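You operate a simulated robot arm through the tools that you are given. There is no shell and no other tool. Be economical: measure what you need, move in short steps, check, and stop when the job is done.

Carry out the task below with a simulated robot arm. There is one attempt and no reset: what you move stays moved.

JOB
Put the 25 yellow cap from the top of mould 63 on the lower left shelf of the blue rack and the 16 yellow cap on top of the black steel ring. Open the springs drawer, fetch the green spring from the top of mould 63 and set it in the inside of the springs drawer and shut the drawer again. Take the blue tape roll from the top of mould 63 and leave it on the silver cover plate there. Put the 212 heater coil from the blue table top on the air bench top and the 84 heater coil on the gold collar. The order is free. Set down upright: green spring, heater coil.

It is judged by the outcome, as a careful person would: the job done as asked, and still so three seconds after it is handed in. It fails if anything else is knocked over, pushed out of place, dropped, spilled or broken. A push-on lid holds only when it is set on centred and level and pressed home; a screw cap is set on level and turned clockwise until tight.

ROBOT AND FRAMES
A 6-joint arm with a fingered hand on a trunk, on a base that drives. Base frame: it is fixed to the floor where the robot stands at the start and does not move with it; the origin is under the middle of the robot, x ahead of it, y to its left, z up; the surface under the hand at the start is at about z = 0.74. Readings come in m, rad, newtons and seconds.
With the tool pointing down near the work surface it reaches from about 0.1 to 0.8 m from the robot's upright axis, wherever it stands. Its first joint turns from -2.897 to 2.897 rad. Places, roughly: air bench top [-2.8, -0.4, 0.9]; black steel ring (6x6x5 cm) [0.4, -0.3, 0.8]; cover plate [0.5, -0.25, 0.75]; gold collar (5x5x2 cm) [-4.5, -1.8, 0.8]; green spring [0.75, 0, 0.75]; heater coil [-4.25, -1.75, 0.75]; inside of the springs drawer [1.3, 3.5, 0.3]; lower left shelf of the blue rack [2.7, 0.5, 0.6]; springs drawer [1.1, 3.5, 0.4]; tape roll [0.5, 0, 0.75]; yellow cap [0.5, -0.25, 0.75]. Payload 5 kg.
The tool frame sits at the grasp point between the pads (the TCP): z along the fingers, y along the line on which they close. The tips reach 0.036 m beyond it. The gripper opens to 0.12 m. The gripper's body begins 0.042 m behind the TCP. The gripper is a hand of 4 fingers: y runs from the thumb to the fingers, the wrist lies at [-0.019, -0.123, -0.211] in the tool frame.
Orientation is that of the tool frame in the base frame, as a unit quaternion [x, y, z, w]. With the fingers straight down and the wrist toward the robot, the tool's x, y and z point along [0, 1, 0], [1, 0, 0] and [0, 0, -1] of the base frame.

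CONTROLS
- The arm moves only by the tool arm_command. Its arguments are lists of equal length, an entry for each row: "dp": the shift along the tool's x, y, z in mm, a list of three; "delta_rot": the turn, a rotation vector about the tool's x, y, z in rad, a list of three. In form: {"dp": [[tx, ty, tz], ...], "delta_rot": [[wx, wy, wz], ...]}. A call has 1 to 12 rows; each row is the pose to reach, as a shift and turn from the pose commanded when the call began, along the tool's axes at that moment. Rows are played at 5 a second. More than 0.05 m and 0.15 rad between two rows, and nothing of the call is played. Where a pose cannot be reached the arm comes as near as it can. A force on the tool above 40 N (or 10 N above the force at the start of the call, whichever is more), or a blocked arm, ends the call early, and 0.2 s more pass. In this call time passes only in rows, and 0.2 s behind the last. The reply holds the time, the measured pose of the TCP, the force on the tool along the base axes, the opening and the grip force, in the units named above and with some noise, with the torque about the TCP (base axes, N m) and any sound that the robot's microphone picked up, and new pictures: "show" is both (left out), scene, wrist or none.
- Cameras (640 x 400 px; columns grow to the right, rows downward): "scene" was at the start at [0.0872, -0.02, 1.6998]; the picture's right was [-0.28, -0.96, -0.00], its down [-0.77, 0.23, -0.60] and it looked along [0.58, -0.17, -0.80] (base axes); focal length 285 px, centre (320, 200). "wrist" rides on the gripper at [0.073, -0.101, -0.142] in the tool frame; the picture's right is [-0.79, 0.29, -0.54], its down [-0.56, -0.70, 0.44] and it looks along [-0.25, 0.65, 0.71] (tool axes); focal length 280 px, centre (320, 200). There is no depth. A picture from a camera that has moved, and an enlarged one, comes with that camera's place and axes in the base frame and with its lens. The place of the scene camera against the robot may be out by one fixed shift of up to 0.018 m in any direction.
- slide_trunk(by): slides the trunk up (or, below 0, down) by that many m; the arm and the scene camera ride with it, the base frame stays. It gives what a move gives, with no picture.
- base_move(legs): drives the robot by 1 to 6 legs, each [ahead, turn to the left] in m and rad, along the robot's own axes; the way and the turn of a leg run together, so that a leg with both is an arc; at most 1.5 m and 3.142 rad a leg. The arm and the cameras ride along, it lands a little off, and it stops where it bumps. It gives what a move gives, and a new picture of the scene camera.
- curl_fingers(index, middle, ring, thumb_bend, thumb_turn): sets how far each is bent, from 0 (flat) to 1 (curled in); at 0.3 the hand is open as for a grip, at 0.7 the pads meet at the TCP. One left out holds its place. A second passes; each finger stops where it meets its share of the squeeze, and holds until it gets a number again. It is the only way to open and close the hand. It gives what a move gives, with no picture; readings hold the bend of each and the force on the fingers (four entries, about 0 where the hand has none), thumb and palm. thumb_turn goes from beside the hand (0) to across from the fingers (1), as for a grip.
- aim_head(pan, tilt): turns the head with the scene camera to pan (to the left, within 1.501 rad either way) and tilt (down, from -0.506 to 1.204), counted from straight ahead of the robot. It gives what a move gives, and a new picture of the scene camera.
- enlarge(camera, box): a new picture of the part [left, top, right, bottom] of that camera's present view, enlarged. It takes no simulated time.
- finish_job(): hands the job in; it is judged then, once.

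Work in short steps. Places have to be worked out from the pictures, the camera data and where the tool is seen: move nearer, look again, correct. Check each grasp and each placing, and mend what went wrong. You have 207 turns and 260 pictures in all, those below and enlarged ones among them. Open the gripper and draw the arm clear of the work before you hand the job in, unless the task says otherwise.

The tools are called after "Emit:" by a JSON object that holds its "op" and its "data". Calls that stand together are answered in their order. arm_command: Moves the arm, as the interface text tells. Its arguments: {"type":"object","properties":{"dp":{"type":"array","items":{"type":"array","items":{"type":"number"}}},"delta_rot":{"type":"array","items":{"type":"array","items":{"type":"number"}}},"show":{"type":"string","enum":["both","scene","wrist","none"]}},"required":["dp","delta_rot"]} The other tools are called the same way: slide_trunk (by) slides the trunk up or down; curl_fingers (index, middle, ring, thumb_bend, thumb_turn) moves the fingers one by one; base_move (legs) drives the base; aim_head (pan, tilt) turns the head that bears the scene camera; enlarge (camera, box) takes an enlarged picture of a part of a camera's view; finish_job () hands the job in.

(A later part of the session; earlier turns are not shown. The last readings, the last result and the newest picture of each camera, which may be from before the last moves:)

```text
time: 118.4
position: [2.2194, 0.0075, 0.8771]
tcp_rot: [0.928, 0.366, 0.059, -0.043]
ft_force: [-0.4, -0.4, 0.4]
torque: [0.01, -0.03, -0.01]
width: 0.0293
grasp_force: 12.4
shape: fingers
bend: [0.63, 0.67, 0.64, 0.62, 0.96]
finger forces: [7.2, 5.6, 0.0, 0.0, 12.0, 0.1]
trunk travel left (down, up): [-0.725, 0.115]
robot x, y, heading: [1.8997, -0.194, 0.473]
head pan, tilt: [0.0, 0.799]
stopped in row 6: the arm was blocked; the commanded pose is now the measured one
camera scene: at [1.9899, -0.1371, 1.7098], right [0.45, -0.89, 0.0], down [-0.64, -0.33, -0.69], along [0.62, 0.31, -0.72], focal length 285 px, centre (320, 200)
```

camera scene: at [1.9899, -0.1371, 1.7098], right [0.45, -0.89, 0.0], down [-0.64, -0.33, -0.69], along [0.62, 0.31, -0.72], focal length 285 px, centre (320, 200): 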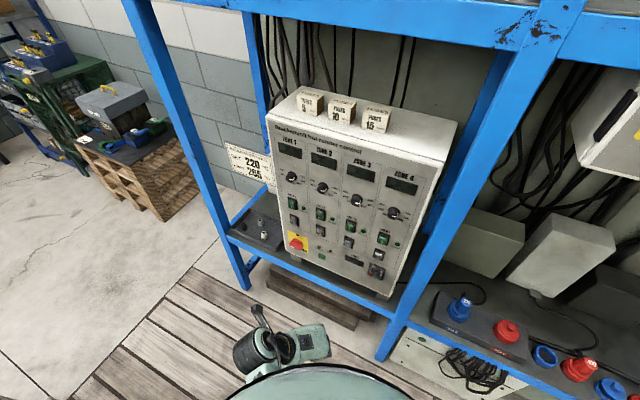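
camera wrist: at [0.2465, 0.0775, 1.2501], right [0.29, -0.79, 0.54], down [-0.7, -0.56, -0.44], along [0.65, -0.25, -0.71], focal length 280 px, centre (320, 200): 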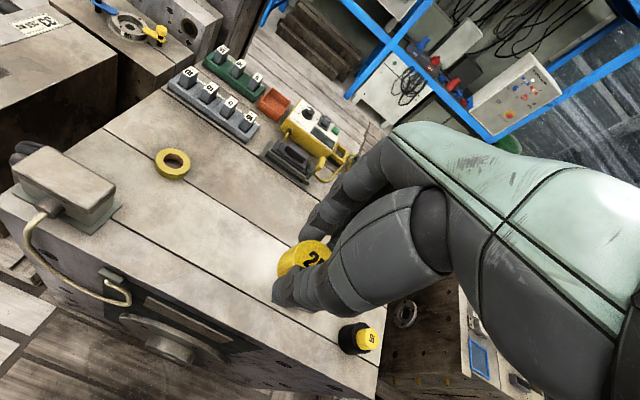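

Better plan: approach facing +y from below so that the arm swings from +y toward the bay, clear of the panel. I turn to 1.29, then drive to about (2.06, 0.36).

Emit:
{"op": "base_move", "data": {"legs": [[0, 0.82], [0.5, 0]]}}

Emit:
{"op": "aim_head", "data": {"pan": -0.9, "tilt": 0.8}}

```text
time: 124.1
position: [2.1012, 0.6604, 0.876]
tcp_rot: [0.701, 0.71, 0.034, -0.062]
ft_force: [-0.5, 0.9, -0.4]
torque: [0.0, 0.01, 0.01]
width: 0.029
grasp_force: 12.5
shape: fingers
bend: [0.63, 0.67, 0.64, 0.62, 0.96]
finger forces: [7.2, 5.8, 0.1, 0.0, 12.0, 0.0]
trunk travel left (down, up): [-0.725, 0.115]
robot x, y, heading: [2.0327, 0.2896, 1.305]
head pan, tilt: [0.0, 0.799]
camera scene: at [2.0506, 0.4054, 1.7089], right [0.96, -0.27, 0.0], down [-0.19, -0.7, -0.69], along [0.19, 0.67, -0.72], focal length 285 px, centre (320, 200)
```

scene: 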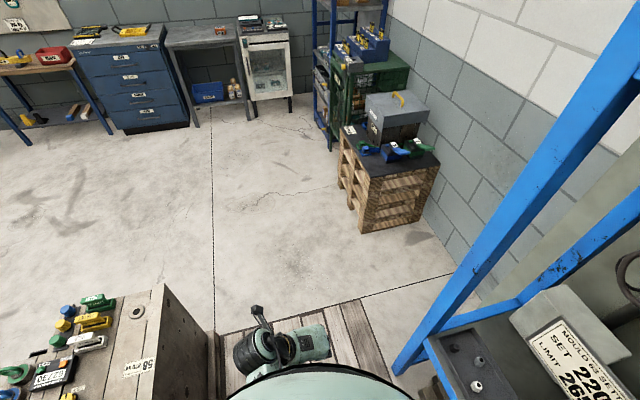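

```text
time: 125.3
position: [2.1018, 0.6603, 0.8757]
tcp_rot: [0.7, 0.71, 0.034, -0.062]
ft_force: [0.0, 0.4, 0.0]
torque: [0.0, 0.0, 0.04]
width: 0.0291
grasp_force: 12.5
shape: fingers
bend: [0.63, 0.67, 0.64, 0.62, 0.96]
finger forces: [7.2, 5.7, 0.1, 0.0, 12.0, 0.0]
trunk travel left (down, up): [-0.725, 0.115]
robot x, y, heading: [2.0357, 0.2873, 1.302]
head pan, tilt: [-0.901, 0.799]
camera scene: at [2.1037, 0.3587, 1.7091], right [0.39, -0.92, 0.01], down [-0.66, -0.28, -0.7], along [0.64, 0.27, -0.72], focal length 285 px, centre (320, 200)
```

scene: 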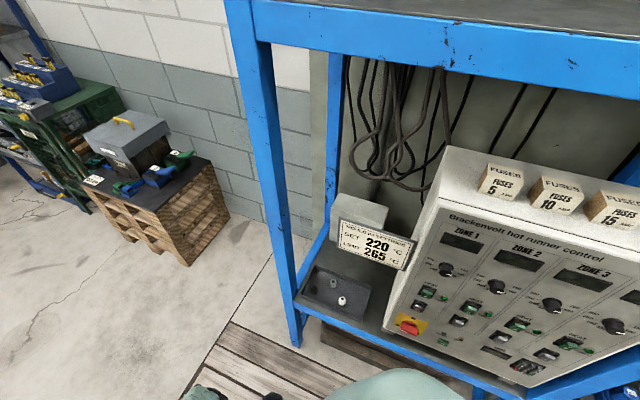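

Tool yaw is now just right (wrist on the −x side). I lower the trunk 0.13 m so the arm works at shelf height, then level the hand and sweep on an arc of r≈0.48 to the mouth of the bay.

Emit:
{"op": "slide_trunk", "data": {"by": -0.13}}

Emit:
{"op": "arm_command", "data": {"dp": [[10, 30, 0], [20, 65, -10], [22, 100, -20], [20, 140, -30]], "delta_rot": [[-0.02, -0.068, 0.007], [-0.04, -0.136, 0.014], [-0.04, -0.136, 0.014], [-0.04, -0.136, 0.014]], "show": "scene"}}

```text
time: 126.9
position: [2.1042, 0.6586, 0.7448]
tcp_rot: [0.7, 0.71, 0.034, -0.063]
ft_force: [0.7, -1.1, 0.0]
torque: [0.0, -0.05, 0.0]
width: 0.029
grasp_force: 12.9
shape: fingers
bend: [0.63, 0.67, 0.64, 0.62, 0.96]
finger forces: [7.3, 5.7, 0.0, 0.1, 12.1, 0.1]
trunk travel left (down, up): [-0.595, 0.245]
robot x, y, heading: [2.0357, 0.2866, 1.304]
head pan, tilt: [-0.901, 0.799]
```

```text
time: 127.9
position: [2.2443, 0.6711, 0.7735]
tcp_rot: [0.708, 0.706, 0.001, -0.002]
ft_force: [1.5, -1.1, 0.1]
torque: [-0.02, -0.01, 0.0]
width: 0.0293
grasp_force: 12.8
shape: fingers
bend: [0.63, 0.67, 0.64, 0.62, 0.96]
finger forces: [7.3, 5.7, 0.0, 0.1, 12.2, 0.1]
trunk travel left (down, up): [-0.595, 0.245]
robot x, y, heading: [2.0344, 0.2917, 1.302]
head pan, tilt: [-0.901, 0.799]
camera scene: at [2.1049, 0.3504, 1.5795], right [0.39, -0.92, 0.0], down [-0.66, -0.28, -0.7], along [0.64, 0.27, -0.72], focal length 285 px, centre (320, 200)
```

scene: 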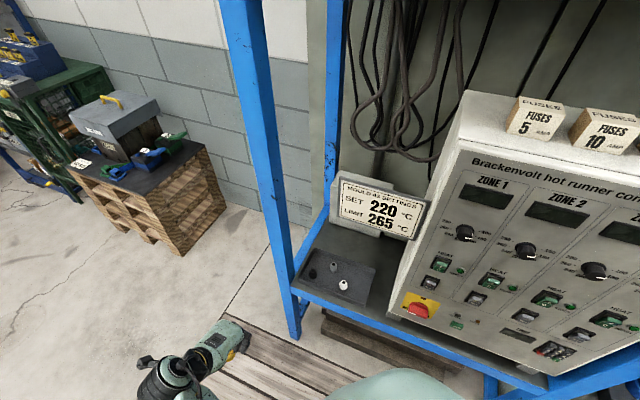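

Level and at r≈0.43. Continue along the arc to the bay mouth at about (2.45, 0.54).

Emit:
{"op": "arm_command", "data": {"dp": [[-20, 40, 0], [-50, 76, 0], [-75, 112, 10], [-100, 148, 20], [-120, 180, 30], [-131, 205, 40]], "delta_rot": [[0, 0, 0], [0, 0, 0], [0, 0, 0], [0, 0, 0], [0, 0, 0], [0, 0, 0]], "show": "both"}}

```text
time: 129.3
position: [2.4486, 0.5412, 0.7345]
tcp_rot: [0.707, 0.707, 0.002, -0.001]
ft_force: [-0.5, -1.3, -0.7]
torque: [0.04, 0.02, -0.01]
width: 0.029
grasp_force: 12.4
shape: fingers
bend: [0.63, 0.67, 0.64, 0.62, 0.96]
finger forces: [7.3, 5.8, 0.1, 0.0, 12.1, 0.1]
trunk travel left (down, up): [-0.595, 0.245]
robot x, y, heading: [2.0368, 0.2872, 1.296]
head pan, tilt: [-0.901, 0.799]
camera scene: at [2.1048, 0.3491, 1.5796], right [0.39, -0.92, 0.0], down [-0.66, -0.28, -0.7], along [0.64, 0.27, -0.72], focal length 285 px, centre (320, 200)
camera wrist: at [2.3482, 0.6148, 0.8776], right [0.29, -0.79, 0.54], down [-0.7, -0.56, -0.45], along [0.65, -0.25, -0.72], focal length 280 px, centre (320, 200)
```

scene: 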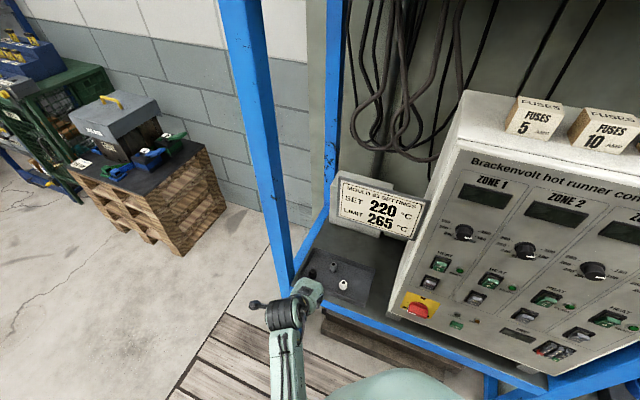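
wrist: 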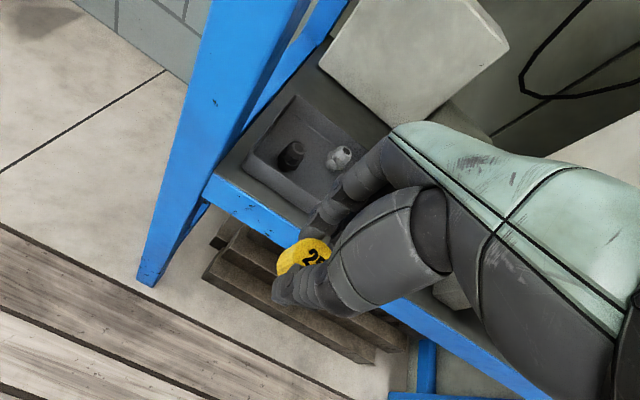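

Wrist view puts the tray's rear edge at x≈2.74 and the white box at x≈2.89, so the target is (2.815, 0.50). To get closer, I shift the hand −y first, then move the base forward 0.1 m.

Emit:
{"op": "arm_command", "data": {"dp": [[-35, -10, 0], [-70, -12, 0], [-100, -12, 0]], "delta_rot": [[0, 0, 0], [0, 0, 0], [0, 0, 0]], "show": "none"}}

Emit:
{"op": "base_move", "data": {"legs": [[0.1, 0.0]]}}

```text
time: 130.1
position: [2.438, 0.4414, 0.7334]
tcp_rot: [0.707, 0.707, 0.003, -0.002]
ft_force: [0.3, -0.8, 0.0]
torque: [0.0, 0.02, 0.0]
width: 0.0288
grasp_force: 12.4
shape: fingers
bend: [0.63, 0.67, 0.64, 0.62, 0.96]
finger forces: [7.3, 5.8, 0.1, 0.1, 12.2, 0.1]
trunk travel left (down, up): [-0.595, 0.245]
robot x, y, heading: [2.0339, 0.293, 1.307]
head pan, tilt: [-0.901, 0.799]
```

```text
time: 131.3
position: [2.4629, 0.5385, 0.7323]
tcp_rot: [0.708, 0.706, 0.002, -0.001]
ft_force: [-0.3, 1.0, 0.6]
torque: [0.0, 0.0, -0.01]
width: 0.0292
grasp_force: 12.2
shape: fingers
bend: [0.63, 0.67, 0.64, 0.62, 0.96]
finger forces: [7.3, 5.8, 0.0, 0.1, 12.1, 0.0]
trunk travel left (down, up): [-0.595, 0.245]
robot x, y, heading: [2.0599, 0.3863, 1.3]
head pan, tilt: [-0.901, 0.799]
camera scene: at [2.1305, 0.446, 1.5796], right [0.39, -0.92, 0.0], down [-0.66, -0.28, -0.7], along [0.64, 0.27, -0.72], focal length 285 px, centre (320, 200)
```

scene: 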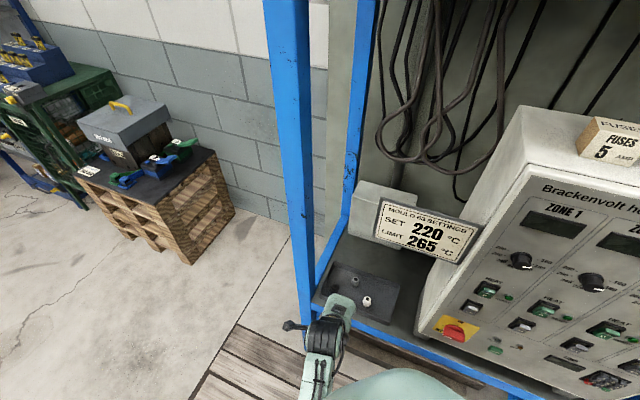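

I move to y≈0.497 and extend partway into the bay, then look.

Emit:
{"op": "arm_command", "data": {"dp": [[-22, 35, 0], [-42, 75, 0], [-42, 120, 0], [-42, 165, 0], [-42, 210, 0]], "delta_rot": [[0, 0, 0], [0, 0, 0], [0, 0, 0], [0, 0, 0], [0, 0, 0]], "show": "both"}}

```text
time: 132.5
position: [2.6754, 0.4955, 0.7349]
tcp_rot: [0.707, 0.707, 0.001, -0.003]
ft_force: [0.1, 0.9, -0.8]
torque: [0.04, 0.03, -0.01]
width: 0.0292
grasp_force: 12.5
shape: fingers
bend: [0.63, 0.67, 0.64, 0.62, 0.96]
finger forces: [7.3, 5.8, 0.0, 0.1, 12.1, 0.0]
trunk travel left (down, up): [-0.595, 0.245]
robot x, y, heading: [2.0624, 0.3827, 1.3]
head pan, tilt: [-0.901, 0.799]
camera scene: at [2.1322, 0.4452, 1.5795], right [0.39, -0.92, 0.0], down [-0.66, -0.28, -0.7], along [0.64, 0.27, -0.72], focal length 285 px, centre (320, 200)
camera wrist: at [2.5736, 0.5681, 0.8773], right [0.29, -0.79, 0.54], down [-0.7, -0.56, -0.45], along [0.65, -0.25, -0.72], focal length 280 px, centre (320, 200)
```

scene: 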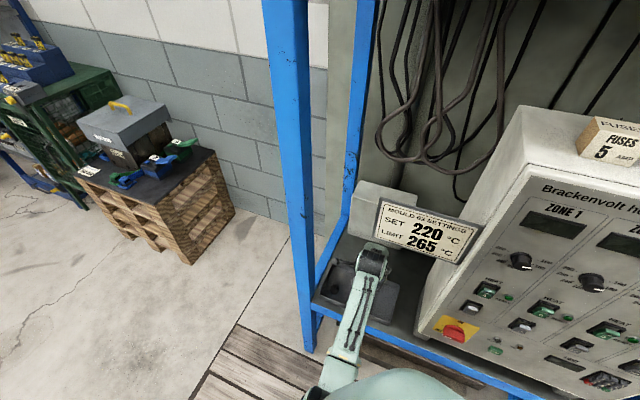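
wrist: 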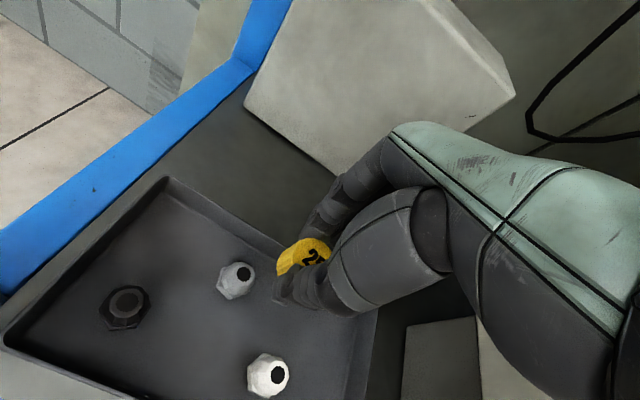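

Free strip runs x≈2.72–2.888. I extend to x=2.796 and begin lowering.

Emit:
{"op": "arm_command", "data": {"dp": [[0, 40, 0], [0, 80, 0], [0, 120, 0], [0, 120, 30], [0, 120, 55]], "delta_rot": [[0, 0, 0], [0, 0, 0], [0, 0, 0], [0, 0, 0], [0, 0, 0]], "show": "both"}}

```text
time: 133.7
position: [2.7941, 0.497, 0.6781]
tcp_rot: [0.708, 0.706, 0.002, -0.002]
ft_force: [0.1, -0.4, 0.2]
torque: [-0.01, 0.0, 0.01]
width: 0.0292
grasp_force: 12.5
shape: fingers
bend: [0.63, 0.67, 0.64, 0.62, 0.96]
finger forces: [7.4, 5.9, 0.0, 0.1, 12.1, 0.0]
trunk travel left (down, up): [-0.595, 0.245]
robot x, y, heading: [2.0607, 0.3812, 1.304]
head pan, tilt: [-0.901, 0.799]
camera scene: at [2.1314, 0.4452, 1.5796], right [0.39, -0.92, 0.0], down [-0.66, -0.28, -0.7], along [0.64, 0.27, -0.72], focal length 285 px, centre (320, 200)
camera wrist: at [2.6932, 0.5692, 0.821], right [0.29, -0.79, 0.54], down [-0.7, -0.56, -0.45], along [0.65, -0.25, -0.72], focal length 280 px, centre (320, 200)
```

scene: 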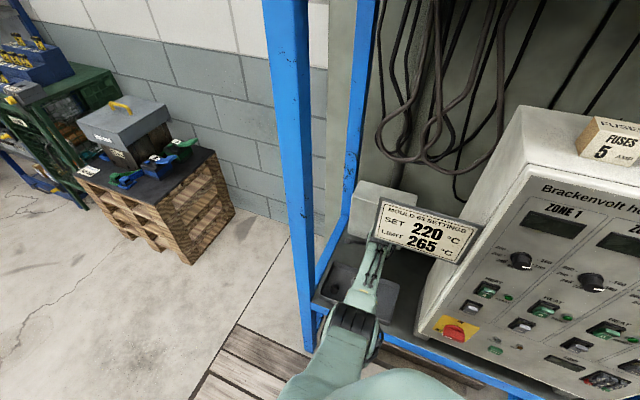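
wrist: 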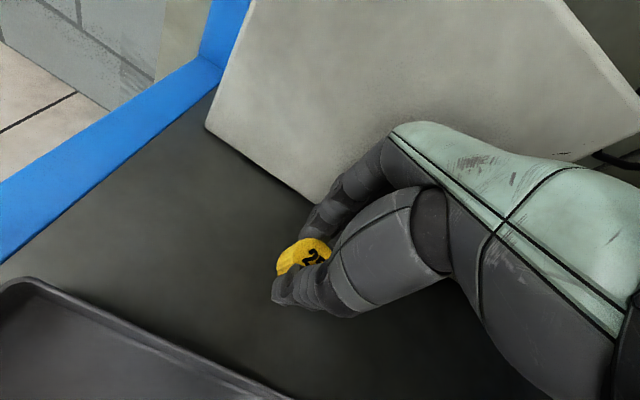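

Good, the cap is over the free shelf strip. Lower gently to contact.

Emit:
{"op": "arm_command", "data": {"dp": [[0, 0, 12], [0, 0, 20], [0, 0, 24], [0, 0, 27], [0, 0, 30]], "delta_rot": [[0, 0, 0], [0, 0, 0], [0, 0, 0], [0, 0, 0], [0, 0, 0]], "show": "wrist"}}

```text
time: 134.9
position: [2.793, 0.496, 0.6479]
tcp_rot: [0.708, 0.706, 0.002, -0.002]
ft_force: [-0.8, -1.0, -0.3]
torque: [-0.01, -0.02, 0.0]
width: 0.0291
grasp_force: 12.3
shape: fingers
bend: [0.63, 0.67, 0.64, 0.62, 0.96]
finger forces: [7.3, 5.9, 0.0, 0.0, 12.0, 0.0]
trunk travel left (down, up): [-0.595, 0.245]
robot x, y, heading: [2.0602, 0.3857, 1.299]
head pan, tilt: [-0.901, 0.799]
camera wrist: at [2.6928, 0.5682, 0.7912], right [0.29, -0.79, 0.54], down [-0.7, -0.56, -0.45], along [0.65, -0.25, -0.71], focal length 280 px, centre (320, 200)
```

wrist: 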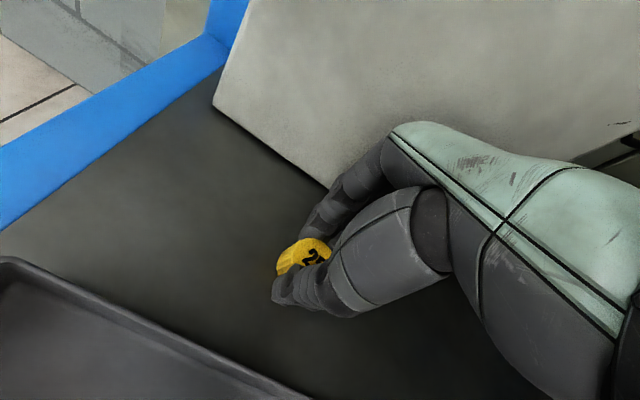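

Emit:
{"op": "arm_command", "data": {"dp": [[0, 0, 2], [0, 0, 4], [0, 0, 6], [0, 0, 8], [0, 0, 10]], "delta_rot": [[0, 0, 0], [0, 0, 0], [0, 0, 0], [0, 0, 0], [0, 0, 0]], "show": "none"}}

```text
time: 136.1
position: [2.7949, 0.4965, 0.6428]
tcp_rot: [0.708, 0.706, 0.006, 0.001]
ft_force: [0.9, -0.6, 22.8]
torque: [0.06, 0.06, 0.0]
width: 0.0288
grasp_force: 16.6
shape: fingers
bend: [0.63, 0.67, 0.64, 0.63, 0.96]
finger forces: [9.4, 8.8, 0.0, 0.0, 15.1, 0.0]
trunk travel left (down, up): [-0.595, 0.245]
robot x, y, heading: [2.0645, 0.3845, 1.3]
head pan, tilt: [-0.901, 0.799]
```

Contact. I back off the extra press and release.

Emit:
{"op": "arm_command", "data": {"dp": [[0, 0, -4]], "delta_rot": [[0, 0, 0]], "show": "none"}}

Emit:
{"op": "curl_fingers", "data": {"index": 0.57, "middle": 0.57, "ring": 0.57, "thumb_bend": 0.53}}

Emit:
{"op": "curl_fingers", "data": {"index": 0.52, "middle": 0.52, "ring": 0.52, "thumb_bend": 0.49}}

Emit:
{"op": "arm_command", "data": {"dp": [[0, 0, -30], [0, 0, -60], [0, -10, -80]], "delta_rot": [[0, 0, 0], [0, 0, 0], [0, 0, 0]], "show": "wrist"}}

```text
time: 136.5
position: [2.7934, 0.4954, 0.6433]
tcp_rot: [0.709, 0.706, 0.003, -0.002]
ft_force: [5.7, -0.7, 12.0]
torque: [0.03, -0.22, 0.03]
width: 0.0286
grasp_force: 15.6
shape: fingers
bend: [0.62, 0.66, 0.64, 0.63, 0.96]
finger forces: [10.7, 8.3, 0.0, 0.0, 12.1, 0.1]
trunk travel left (down, up): [-0.595, 0.245]
robot x, y, heading: [2.0646, 0.3856, 1.305]
head pan, tilt: [-0.901, 0.799]
```

```text
time: 137.5
position: [2.7934, 0.4957, 0.6415]
tcp_rot: [0.708, 0.706, 0.002, -0.001]
ft_force: [-1.1, 0.5, 0.4]
torque: [0.01, -0.02, 0.01]
width: 0.0502
grasp_force: 0.0
shape: fingers
bend: [0.56, 0.56, 0.56, 0.53, 0.97]
finger forces: [0.0, 0.1, 0.0, 0.0, 0.0, 0.0]
trunk travel left (down, up): [-0.595, 0.245]
robot x, y, heading: [2.0611, 0.3822, 1.302]
head pan, tilt: [-0.901, 0.799]
```

```text
time: 138.5
position: [2.7938, 0.4962, 0.6425]
tcp_rot: [0.708, 0.706, 0.002, -0.002]
ft_force: [0.2, 0.0, 0.0]
torque: [0.0, 0.01, -0.01]
width: 0.0623
grasp_force: 0.2
shape: fingers
bend: [0.52, 0.52, 0.52, 0.49, 0.97]
finger forces: [0.1, 0.0, 0.0, 0.0, 0.0, 0.0]
trunk travel left (down, up): [-0.595, 0.245]
robot x, y, heading: [2.0585, 0.3851, 1.303]
head pan, tilt: [-0.901, 0.799]
```

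```text
time: 139.3
position: [2.7813, 0.4947, 0.7213]
tcp_rot: [0.707, 0.707, 0.002, -0.003]
ft_force: [0.7, -0.7, -0.1]
torque: [-0.03, -0.02, 0.02]
width: 0.0625
grasp_force: 0.0
shape: fingers
bend: [0.52, 0.52, 0.52, 0.49, 0.97]
finger forces: [0.0, 0.1, 0.0, 0.0, 0.0, 0.1]
trunk travel left (down, up): [-0.595, 0.245]
robot x, y, heading: [2.0628, 0.3823, 1.306]
head pan, tilt: [-0.901, 0.799]
camera wrist: at [2.6812, 0.5674, 0.865], right [0.29, -0.79, 0.54], down [-0.7, -0.56, -0.45], along [0.65, -0.25, -0.72], focal length 280 px, centre (320, 200)
```

wrist: 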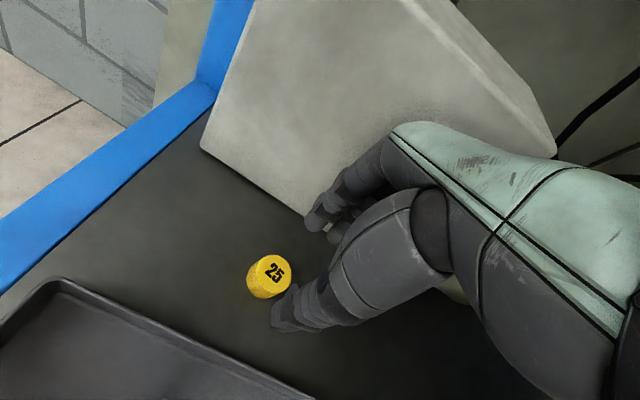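

Cap 25 stands on the shelf. I withdraw the arm along the entry path.

Emit:
{"op": "arm_command", "data": {"dp": [[0, -45, -12], [0, -90, -12], [0, -135, -12], [0, -180, -12], [0, -225, -12], [8, -270, -12], [25, -305, -12], [50, -330, -12], [80, -350, -12], [110, -375, -12], [135, -405, -12]], "delta_rot": [[0, 0, 0], [0, 0, 0], [0, 0, 0], [0, 0, 0], [0, 0, 0], [0, 0, 0], [0, 0, 0], [0, 0, 0], [0, 0, 0], [0, 0, 0], [0, 0, 0]], "show": "scene"}}

```text
time: 141.9
position: [2.4088, 0.6216, 0.7469]
tcp_rot: [0.739, 0.674, 0.021, 0.004]
ft_force: [-0.5, 0.1, 0.0]
torque: [-0.06, -0.02, 0.01]
width: 0.0627
grasp_force: 0.1
shape: fingers
bend: [0.52, 0.52, 0.52, 0.49, 0.97]
finger forces: [0.0, 0.1, 0.0, 0.0, 0.1, 0.0]
trunk travel left (down, up): [-0.595, 0.245]
robot x, y, heading: [2.0583, 0.3821, 1.307]
head pan, tilt: [-0.901, 0.799]
stopped in row 11: the arm was blocked; the commanded pose is now the measured one
camera scene: at [2.1278, 0.4572, 1.5794], right [0.39, -0.92, 0.01], down [-0.66, -0.29, -0.7], along [0.64, 0.27, -0.72], focal length 285 px, centre (320, 200)
```

scene: 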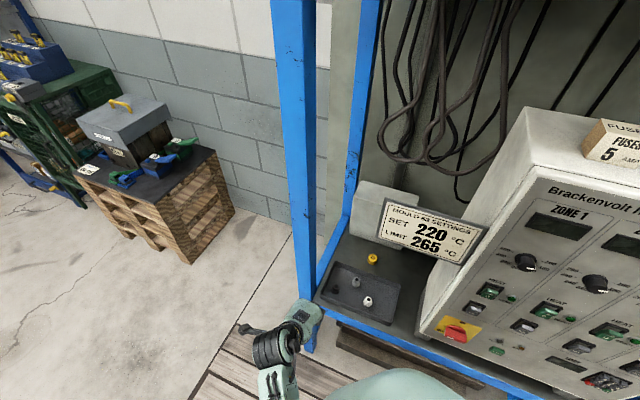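

The withdrawn arm just touched its own body. I move it on around to the front.

Emit:
{"op": "arm_command", "data": {"dp": [[40, 0, 0], [85, -5, 0], [125, -25, 0], [160, -55, 0], [170, -100, -20], [170, -140, -40]], "delta_rot": [[0, 0, 0], [0, 0, 0], [0, 0, 0], [0, 0, 0], [0, 0, 0], [0, 0, 0]], "show": "none"}}

Emit:
{"op": "base_move", "data": {"legs": [[0.3, 0.2], [0.9, 0.1]]}}

Emit:
{"op": "aim_head", "data": {"pan": 0.4, "tilt": 0.5}}

```text
refused: row 5 steps farther than a row can; nothing moved
```

```text
time: 148.8
position: [2.37, 1.902, 0.748]
tcp_rot: [0.618, 0.786, 0.021, 0.001]
ft_force: [-0.7, -0.6, 0.7]
torque: [-0.02, -0.03, 0.03]
width: 0.0625
grasp_force: 0.0
shape: fingers
bend: [0.52, 0.52, 0.52, 0.49, 0.97]
finger forces: [0.0, 0.1, 0.0, 0.0, 0.0, 0.0]
trunk travel left (down, up): [-0.595, 0.245]
robot x, y, heading: [2.1158, 1.564, 1.626]
head pan, tilt: [-0.901, 0.799]
camera scene: at [2.1578, 1.6575, 1.5792], right [0.66, -0.75, 0.01], down [-0.53, -0.48, -0.7], along [0.52, 0.46, -0.72], focal length 285 px, centre (320, 200)
```

scene: 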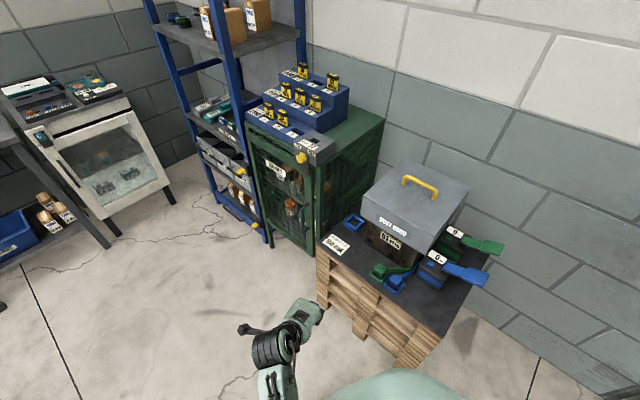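

```text
time: 150.2
position: [2.3704, 1.9015, 0.7491]
tcp_rot: [0.619, 0.785, 0.021, 0.0]
ft_force: [0.5, -0.2, 0.1]
torque: [-0.05, 0.0, -0.03]
width: 0.0626
grasp_force: 0.0
shape: fingers
bend: [0.52, 0.52, 0.52, 0.49, 0.97]
finger forces: [0.1, 0.0, 0.0, 0.1, 0.0, 0.1]
trunk travel left (down, up): [-0.595, 0.245]
robot x, y, heading: [2.1175, 1.5588, 1.632]
head pan, tilt: [0.4, 0.499]
camera scene: at [2.0577, 1.6853, 1.6046], right [0.9, 0.44, 0.0], down [0.21, -0.44, -0.87], along [-0.38, 0.79, -0.49], focal length 285 px, centre (320, 200)
```

scene: 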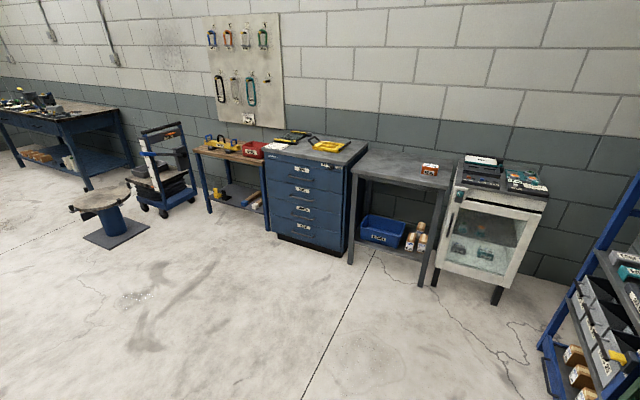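

The way is clear. I drive to about (1.05, 2.5) facing the drawer cabinet.

Emit:
{"op": "base_move", "data": {"legs": [[0, 0.79], [1.4, 0], [0, -0.85]]}}

Emit:
{"op": "aim_head", "data": {"pan": 0.0, "tilt": 0.75}}

```text
time: 163.1
position: [1.3291, 2.833, 0.7477]
tcp_rot: [0.65, 0.76, 0.02, 0.001]
ft_force: [-0.3, -0.7, 0.1]
torque: [0.01, 0.02, 0.02]
width: 0.0626
grasp_force: 0.2
shape: fingers
bend: [0.52, 0.52, 0.52, 0.49, 0.97]
finger forces: [0.0, 0.0, 0.0, 0.0, 0.0, 0.1]
trunk travel left (down, up): [-0.595, 0.245]
robot x, y, heading: [1.0496, 2.5152, 1.55]
head pan, tilt: [0.4, 0.499]
camera scene: at [1.0022, 2.6414, 1.6048], right [0.93, 0.37, 0.0], down [0.18, -0.45, -0.87], along [-0.32, 0.81, -0.48], focal length 285 px, centre (320, 200)
```

scene: 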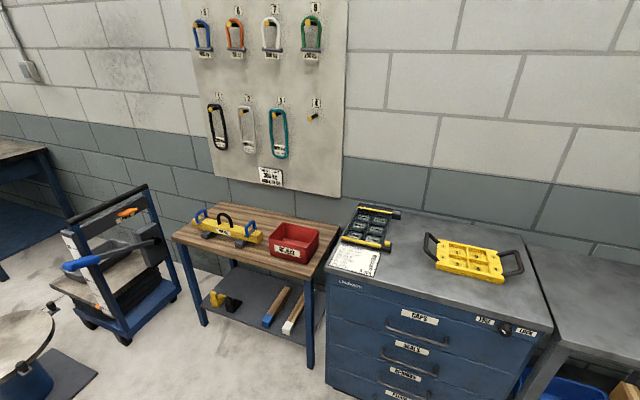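

```text
time: 164.0
position: [1.3298, 2.8343, 0.7476]
tcp_rot: [0.65, 0.76, 0.021, 0.001]
ft_force: [-0.9, -0.7, 0.1]
torque: [0.04, -0.01, 0.02]
width: 0.0627
grasp_force: 0.0
shape: fingers
bend: [0.52, 0.52, 0.52, 0.49, 0.97]
finger forces: [0.0, 0.1, 0.0, 0.0, 0.0, 0.1]
trunk travel left (down, up): [-0.595, 0.245]
robot x, y, heading: [1.0521, 2.5151, 1.543]
head pan, tilt: [0.0, 0.75]
camera scene: at [1.0375, 2.6391, 1.5829], right [1.0, -0.02, 0.0], down [-0.02, -0.69, -0.73], along [0.02, 0.73, -0.69], focal length 285 px, centre (320, 200)
```

scene: 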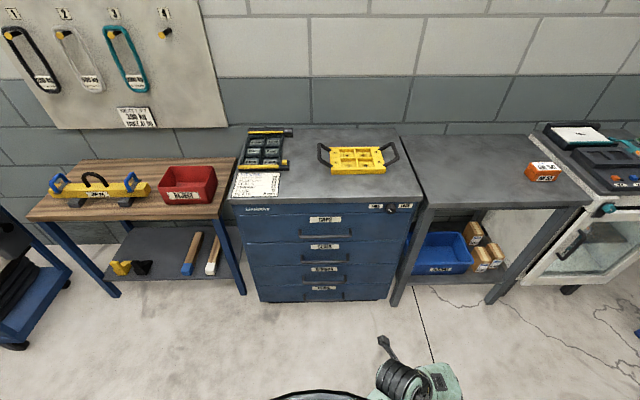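

Emit:
{"op": "enlarge", "data": {"camera": "scene", "box": [220, 120, 440, 310]}}

```text
2.11 times, centred on (330, 215) of scene
camera zoom: at [1.0375, 2.6391, 1.5829], right [1.0, -0.02, 0.0], down [-0.02, -0.69, -0.73], along [0.02, 0.73, -0.69], focal length 599 px, centre (299, 168)
```

zoom: 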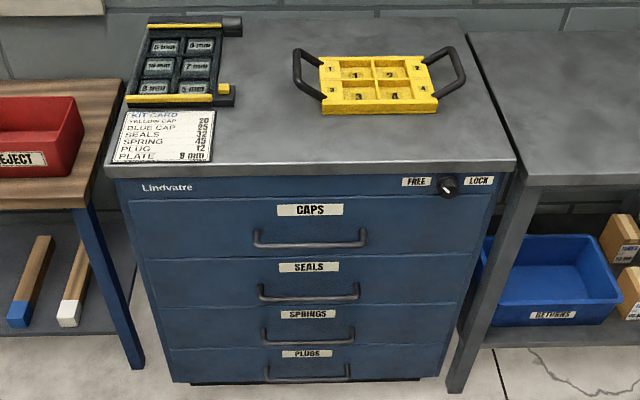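

The third drawer is SPRINGS. There's a FREE/LOCK knob; I check it.

Emit:
{"op": "enlarge", "data": {"camera": "scene", "box": [350, 195, 410, 215]}}

```text
10.67 times, centred on (380, 205) of scene
camera zoom: at [1.0375, 2.6391, 1.5829], right [1.0, -0.02, 0.0], down [-0.02, -0.69, -0.73], along [0.02, 0.73, -0.69], focal length 3037 px, centre (-320, 147)
```

zoom: 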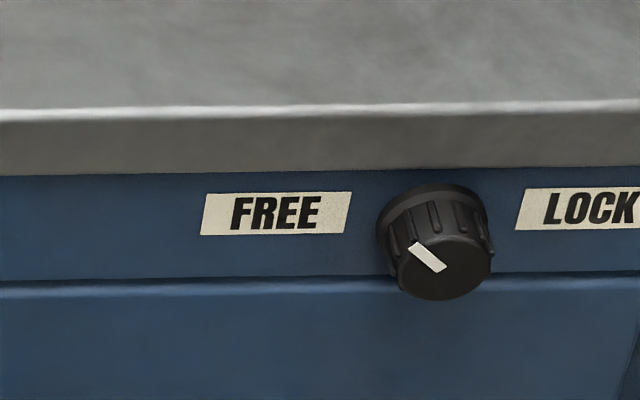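

The knob pointer is on FREE. The springs handle is at about (1.08, 3.39, 0.31). I bring the hand round to the front, yawed ahead.

Emit:
{"op": "arm_command", "data": {"dp": [[39, 6, 0], [79, 12, 0], [118, -10, 0], [150, -42, 0], [180, -78, 0], [203, -116, 0], [222, -152, 0], [232, -190, 0], [238, -222, 0], [241, -246, 0]], "delta_rot": [[0, 0, -0.14], [0, 0, -0.28], [0, 0, -0.42], [0, 0, -0.56], [0, 0, -0.7], [0, 0, -0.84], [0, 0, -0.98], [0, 0, -1.12], [0, 0, -1.26], [0, 0, -1.4]], "show": "scene"}}

```text
time: 166.2
position: [1.0504, 3.0312, 0.7494]
tcp_rot: [0.007, 1.0, 0.019, 0.013]
ft_force: [0.0, -0.5, 0.4]
torque: [0.02, 0.0, -0.03]
width: 0.0628
grasp_force: 0.1
shape: fingers
bend: [0.52, 0.52, 0.52, 0.49, 0.98]
finger forces: [0.0, 0.0, 0.0, 0.0, 0.1, 0.1]
trunk travel left (down, up): [-0.595, 0.245]
robot x, y, heading: [1.0494, 2.5188, 1.55]
head pan, tilt: [0.0, 0.75]
camera scene: at [1.0388, 2.629, 1.5836], right [1.0, -0.02, 0.0], down [-0.02, -0.68, -0.73], along [0.02, 0.73, -0.68], focal length 285 px, centre (320, 200)
```

scene: 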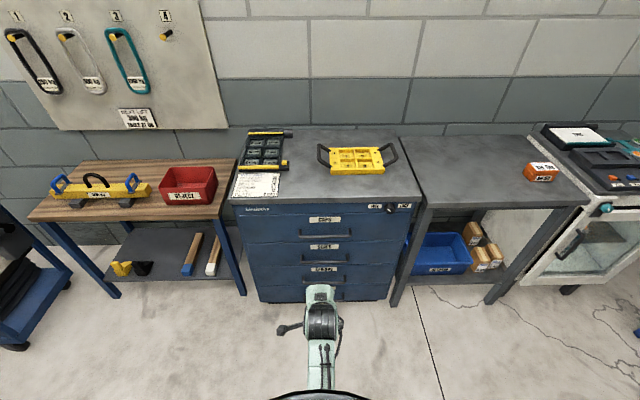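

Hand is in front. I lower the trunk 0.33 m and pitch the fingers 45° forward.

Emit:
{"op": "slide_trunk", "data": {"by": -0.33}}

Emit:
{"op": "arm_command", "data": {"dp": [[0, 15, 0], [0, 30, 0], [0, 45, 0], [0, 60, 0], [0, 75, 0], [0, 90, 0]], "delta_rot": [[-0.125, 0.004, -0.002], [-0.25, 0.009, -0.005], [-0.375, 0.013, -0.007], [-0.5, 0.017, -0.009], [-0.625, 0.022, -0.012], [-0.75, 0.026, -0.014]], "show": "both"}}

```text
time: 169.4
position: [1.0518, 3.0301, 0.4203]
tcp_rot: [0.008, 1.0, 0.019, 0.014]
ft_force: [-0.9, 0.1, 0.2]
torque: [0.0, 0.0, -0.02]
width: 0.0627
grasp_force: 0.1
shape: fingers
bend: [0.52, 0.52, 0.52, 0.49, 0.98]
finger forces: [0.0, 0.0, 0.0, 0.1, 0.0, 0.0]
trunk travel left (down, up): [-0.265, 0.575]
robot x, y, heading: [1.054, 2.5141, 1.544]
head pan, tilt: [0.0, 0.75]
```

```text
time: 170.8
position: [1.0472, 3.1134, 0.423]
tcp_rot: [-0.016, 0.935, 0.354, 0.0]
ft_force: [-1.0, -0.5, 0.8]
torque: [-0.03, 0.01, 0.02]
width: 0.0629
grasp_force: 0.1
shape: fingers
bend: [0.52, 0.52, 0.52, 0.49, 0.98]
finger forces: [0.1, 0.1, 0.0, 0.0, 0.0, 0.0]
out of reach, approached as far as the arm can: row 6
trunk travel left (down, up): [-0.265, 0.575]
robot x, y, heading: [1.0501, 2.5132, 1.546]
head pan, tilt: [0.0, 0.75]
camera scene: at [1.039, 2.629, 1.2536], right [1.0, -0.02, 0.0], down [-0.02, -0.68, -0.73], along [0.02, 0.73, -0.68], focal length 285 px, centre (320, 200)
camera wrist: at [0.9797, 2.9412, 0.463], right [0.79, -0.12, 0.61], down [0.57, -0.21, -0.79], along [0.23, 0.97, -0.1], focal length 280 px, centre (320, 200)
```

scene: 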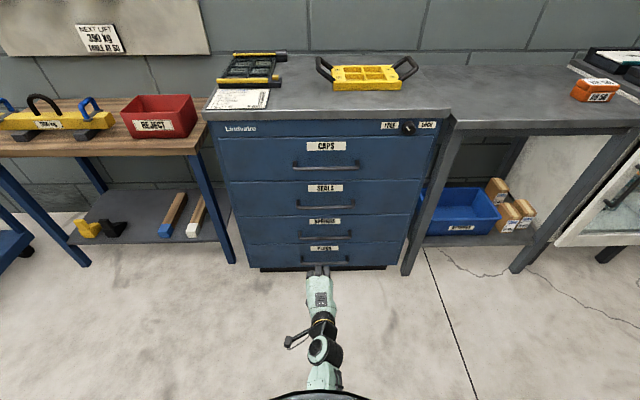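
wrist: 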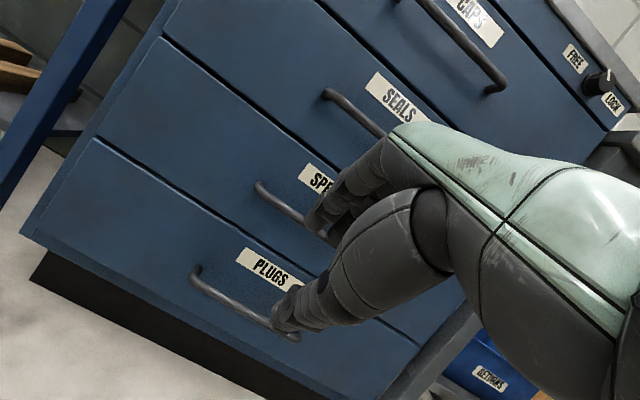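

Triangulating gives the springs handle at roughly (1.09, 3.37–3.40, 0.38). I drive 0.12 m closer and triangulate again with the wrist camera.

Emit:
{"op": "base_move", "data": {"legs": [[0.12, 0.02]]}}

Emit:
{"op": "enlarge", "data": {"camera": "wrist", "box": [0, 0, 640, 400]}}

Emit:
{"op": "enlarge", "data": {"camera": "scene", "box": [220, 170, 440, 300]}}

```text
time: 172.1
position: [1.0383, 3.2335, 0.4238]
tcp_rot: [-0.023, 0.935, 0.353, -0.006]
ft_force: [0.2, -0.5, -0.3]
torque: [0.02, -0.01, 0.0]
width: 0.0626
grasp_force: 0.0
shape: fingers
bend: [0.52, 0.52, 0.52, 0.49, 0.98]
finger forces: [0.0, 0.1, 0.0, 0.0, 0.0, 0.0]
trunk travel left (down, up): [-0.265, 0.575]
robot x, y, heading: [1.05, 2.6363, 1.563]
head pan, tilt: [0.0, 0.75]
camera scene: at [1.0389, 2.7514, 1.2535], right [1.0, -0.01, 0.0], down [0.0, -0.68, -0.73], along [0.0, 0.73, -0.68], focal length 285 px, centre (320, 200)
```

scene: 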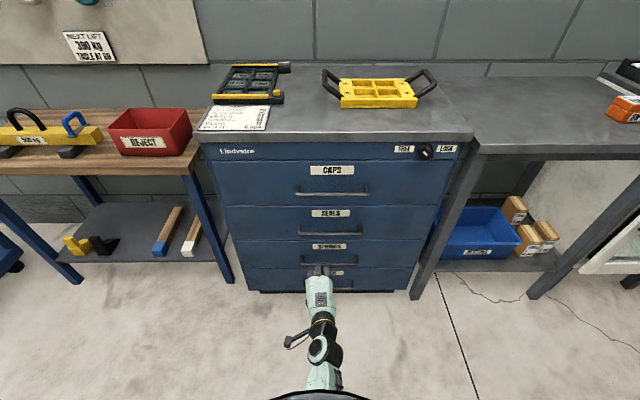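

```text
1.00 times, centred on (320, 200) of wrist (not enlarged: the box is as wide or as high as the picture)
camera zoom: at [0.9736, 3.0615, 0.4633], right [0.79, -0.1, 0.6], down [0.57, -0.2, -0.79], along [0.21, 0.97, -0.1], focal length 280 px, centre (320, 200)
```

zoom: 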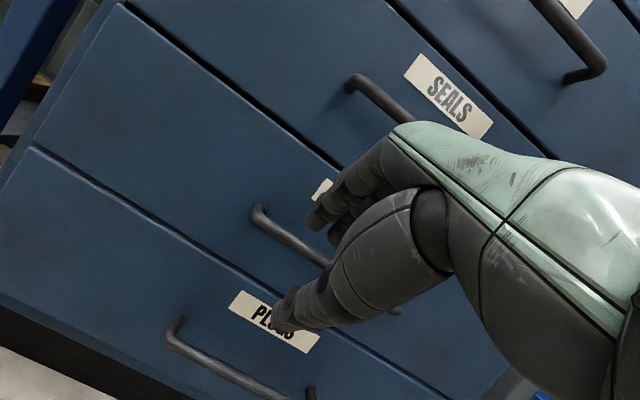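

```text
2.91 times, centred on (330, 235) of scene
camera zoom: at [1.0389, 2.7514, 1.2535], right [1.0, -0.01, 0.0], down [0.0, -0.68, -0.73], along [0.0, 0.73, -0.68], focal length 828 px, centre (291, 98)
```

zoom: 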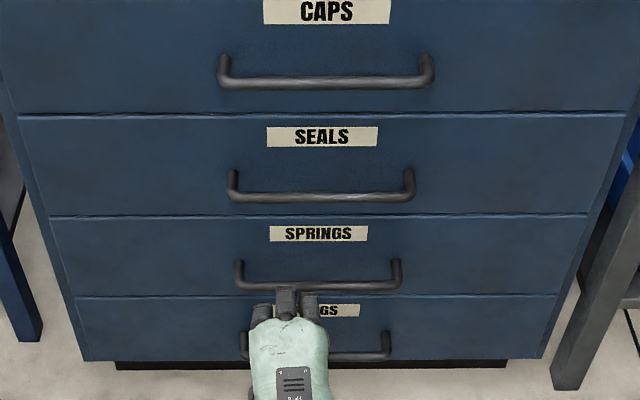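

Refined: handle bar centre (1.076, 3.352, 0.381), about 3 cm off the face. I move to a pre-grasp above and in front of it.

Emit:
{"op": "arm_command", "data": {"dp": [[-17, 20, 10], [-35, 46, 26]], "delta_rot": [[0.06, 0, 0], [0.12, 0, 0]], "show": "wrist"}}

Emit:
{"op": "enlarge", "data": {"camera": "scene", "box": [220, 170, 440, 300]}}

```text
time: 172.7
position: [1.0701, 3.288, 0.4356]
tcp_rot: [-0.023, 0.955, 0.296, -0.004]
ft_force: [-0.3, 0.1, -0.8]
torque: [0.02, 0.01, 0.02]
width: 0.0627
grasp_force: 0.0
shape: fingers
bend: [0.52, 0.52, 0.52, 0.49, 0.98]
finger forces: [0.0, 0.0, 0.0, 0.1, 0.0, 0.0]
trunk travel left (down, up): [-0.265, 0.575]
robot x, y, heading: [1.0499, 2.6369, 1.567]
head pan, tilt: [0.0, 0.75]
camera wrist: at [1.0049, 3.1209, 0.4949], right [0.79, -0.03, 0.61], down [0.58, -0.3, -0.76], along [0.21, 0.95, -0.22], focal length 280 px, centre (320, 200)
```

wrist: 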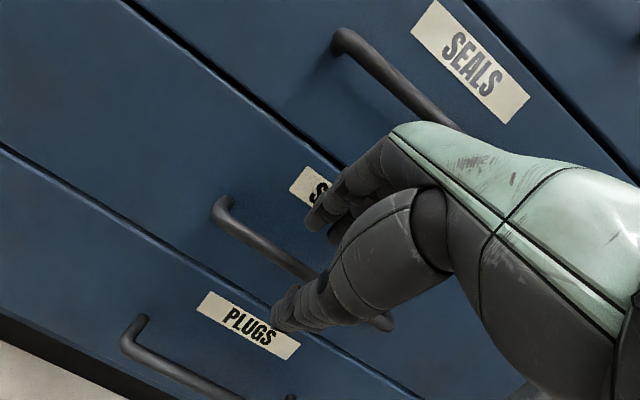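

```text
2.91 times, centred on (330, 235) of scene
camera zoom: at [1.039, 2.751, 1.2535], right [1.0, -0.01, 0.0], down [0.0, -0.68, -0.73], along [0.0, 0.73, -0.68], focal length 828 px, centre (291, 98)
```

zoom: 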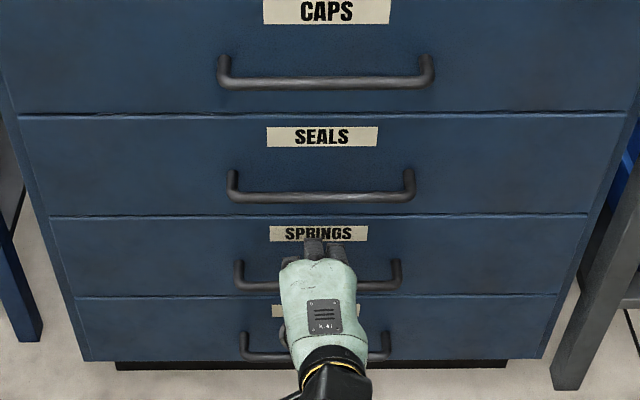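

The bar lies between fingers and thumb in view. I advance along the fingers 60 mm.

Emit:
{"op": "arm_command", "data": {"dp": [[0, 0, 25], [0, 0, 45], [0, 0, 58]], "delta_rot": [[0, 0, 0], [0, 0, 0], [0, 0, 0]], "show": "wrist"}}

Emit:
{"op": "enlarge", "data": {"camera": "scene", "box": [260, 210, 400, 290]}}

```text
time: 173.5
position: [1.0687, 3.3208, 0.3874]
tcp_rot: [-0.024, 0.954, 0.297, -0.004]
ft_force: [0.1, -2.0, 0.4]
torque: [-0.02, 0.0, -0.02]
width: 0.0626
grasp_force: 0.8
shape: fingers
bend: [0.52, 0.53, 0.52, 0.49, 0.98]
finger forces: [0.0, 1.6, 0.0, 0.0, 0.0, 0.0]
trunk travel left (down, up): [-0.265, 0.575]
robot x, y, heading: [1.0506, 2.6363, 1.56]
head pan, tilt: [0.0, 0.75]
camera wrist: at [1.004, 3.1536, 0.4466], right [0.79, -0.03, 0.61], down [0.58, -0.3, -0.76], along [0.21, 0.95, -0.22], focal length 280 px, centre (320, 200)
```

wrist: 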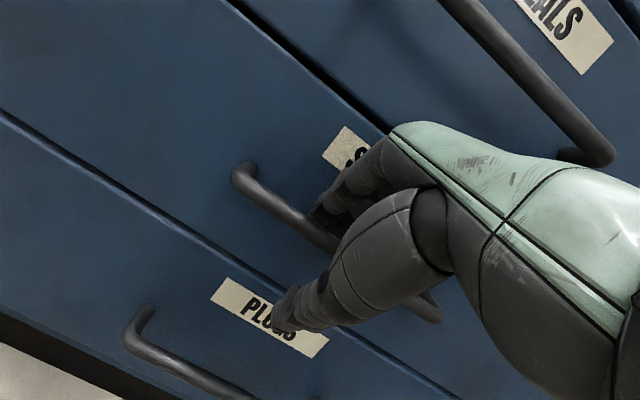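

```text
4.57 times, centred on (330, 250) of scene
camera zoom: at [1.0389, 2.7503, 1.2537], right [1.0, -0.01, 0.0], down [0.0, -0.68, -0.73], along [0.0, 0.73, -0.68], focal length 1302 px, centre (274, -29)
```

zoom: 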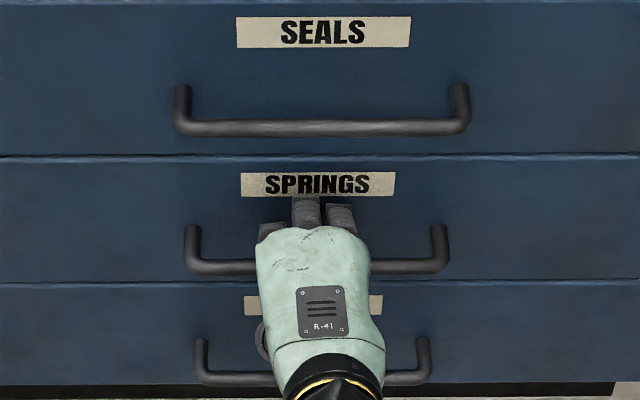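

Emit:
{"op": "enlarge", "data": {"camera": "wrist", "box": [220, 120, 440, 340]}}

```text
1.82 times, centred on (330, 230) of wrist
camera zoom: at [1.004, 3.1536, 0.4466], right [0.79, -0.03, 0.61], down [0.58, -0.3, -0.76], along [0.21, 0.95, -0.22], focal length 510 px, centre (302, 146)
```

zoom: 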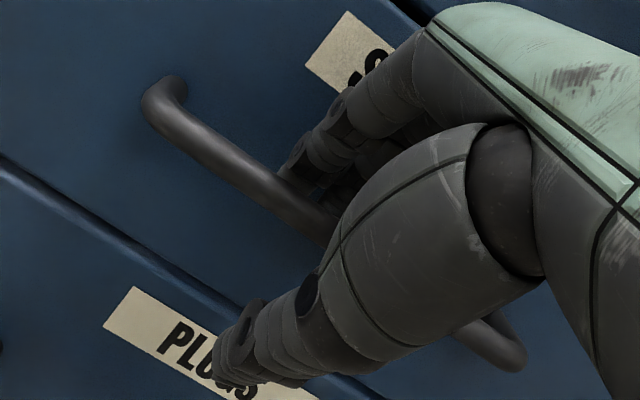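

The fingertips are behind the bar. I close the hand on the bar.

Emit:
{"op": "curl_fingers", "data": {"index": 0.68, "middle": 0.68, "ring": 0.68, "thumb_bend": 0.62}}

Emit:
{"op": "enlarge", "data": {"camera": "wrist", "box": [220, 120, 440, 340]}}

```text
time: 174.5
position: [1.0693, 3.321, 0.3882]
tcp_rot: [-0.024, 0.955, 0.297, -0.005]
ft_force: [0.1, -1.4, -0.5]
torque: [-0.01, 0.02, -0.04]
width: 0.0203
grasp_force: 0.9
shape: fingers
bend: [0.68, 0.69, 0.68, 0.62, 0.98]
finger forces: [0.0, 1.5, 0.0, 0.0, 0.1, 0.1]
trunk travel left (down, up): [-0.265, 0.575]
robot x, y, heading: [1.0507, 2.6366, 1.566]
head pan, tilt: [0.0, 0.75]
```

```text
1.82 times, centred on (330, 230) of wrist
camera zoom: at [1.004, 3.1537, 0.4467], right [0.79, -0.03, 0.61], down [0.58, -0.3, -0.76], along [0.21, 0.95, -0.22], focal length 510 px, centre (302, 146)
```

zoom: 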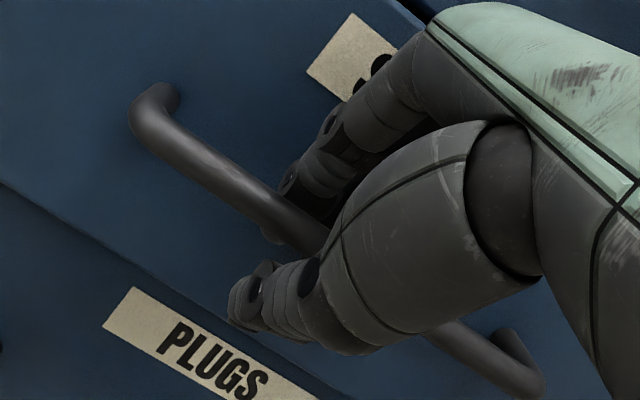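

Fingers are hooked behind the bar. I pull by driving back 0.1 m.

Emit:
{"op": "base_move", "data": {"legs": [[-0.1, 0]]}}

Emit:
{"op": "enlarge", "data": {"camera": "wrist", "box": [0, 0, 640, 400]}}

```text
time: 175.7
position: [1.0685, 3.2191, 0.388]
tcp_rot: [-0.024, 0.954, 0.297, -0.005]
ft_force: [-0.1, 0.9, -0.2]
torque: [-0.01, -0.01, 0.0]
width: 0.0206
grasp_force: 0.6
shape: fingers
bend: [0.68, 0.68, 0.68, 0.62, 0.98]
finger forces: [0.5, 0.0, 0.0, 0.0, 0.0, 0.0]
trunk travel left (down, up): [-0.265, 0.575]
robot x, y, heading: [1.048, 2.5375, 1.56]
head pan, tilt: [0.0, 0.75]
camera scene: at [1.0383, 2.6482, 1.2537], right [1.0, -0.01, 0.0], down [0.0, -0.68, -0.73], along [0.01, 0.73, -0.68], focal length 285 px, centre (320, 200)
```

scene: 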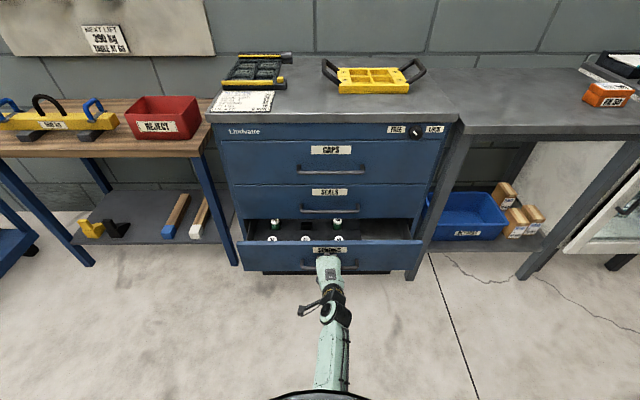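

```text
1.00 times, centred on (320, 200) of wrist (not enlarged: the box is as wide or as high as the picture)
camera zoom: at [1.0034, 3.0521, 0.4472], right [0.79, -0.03, 0.61], down [0.58, -0.3, -0.76], along [0.21, 0.95, -0.21], focal length 280 px, centre (320, 200)
```

zoom: 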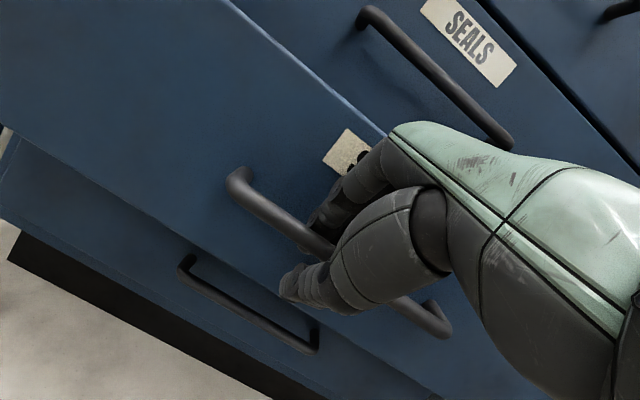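

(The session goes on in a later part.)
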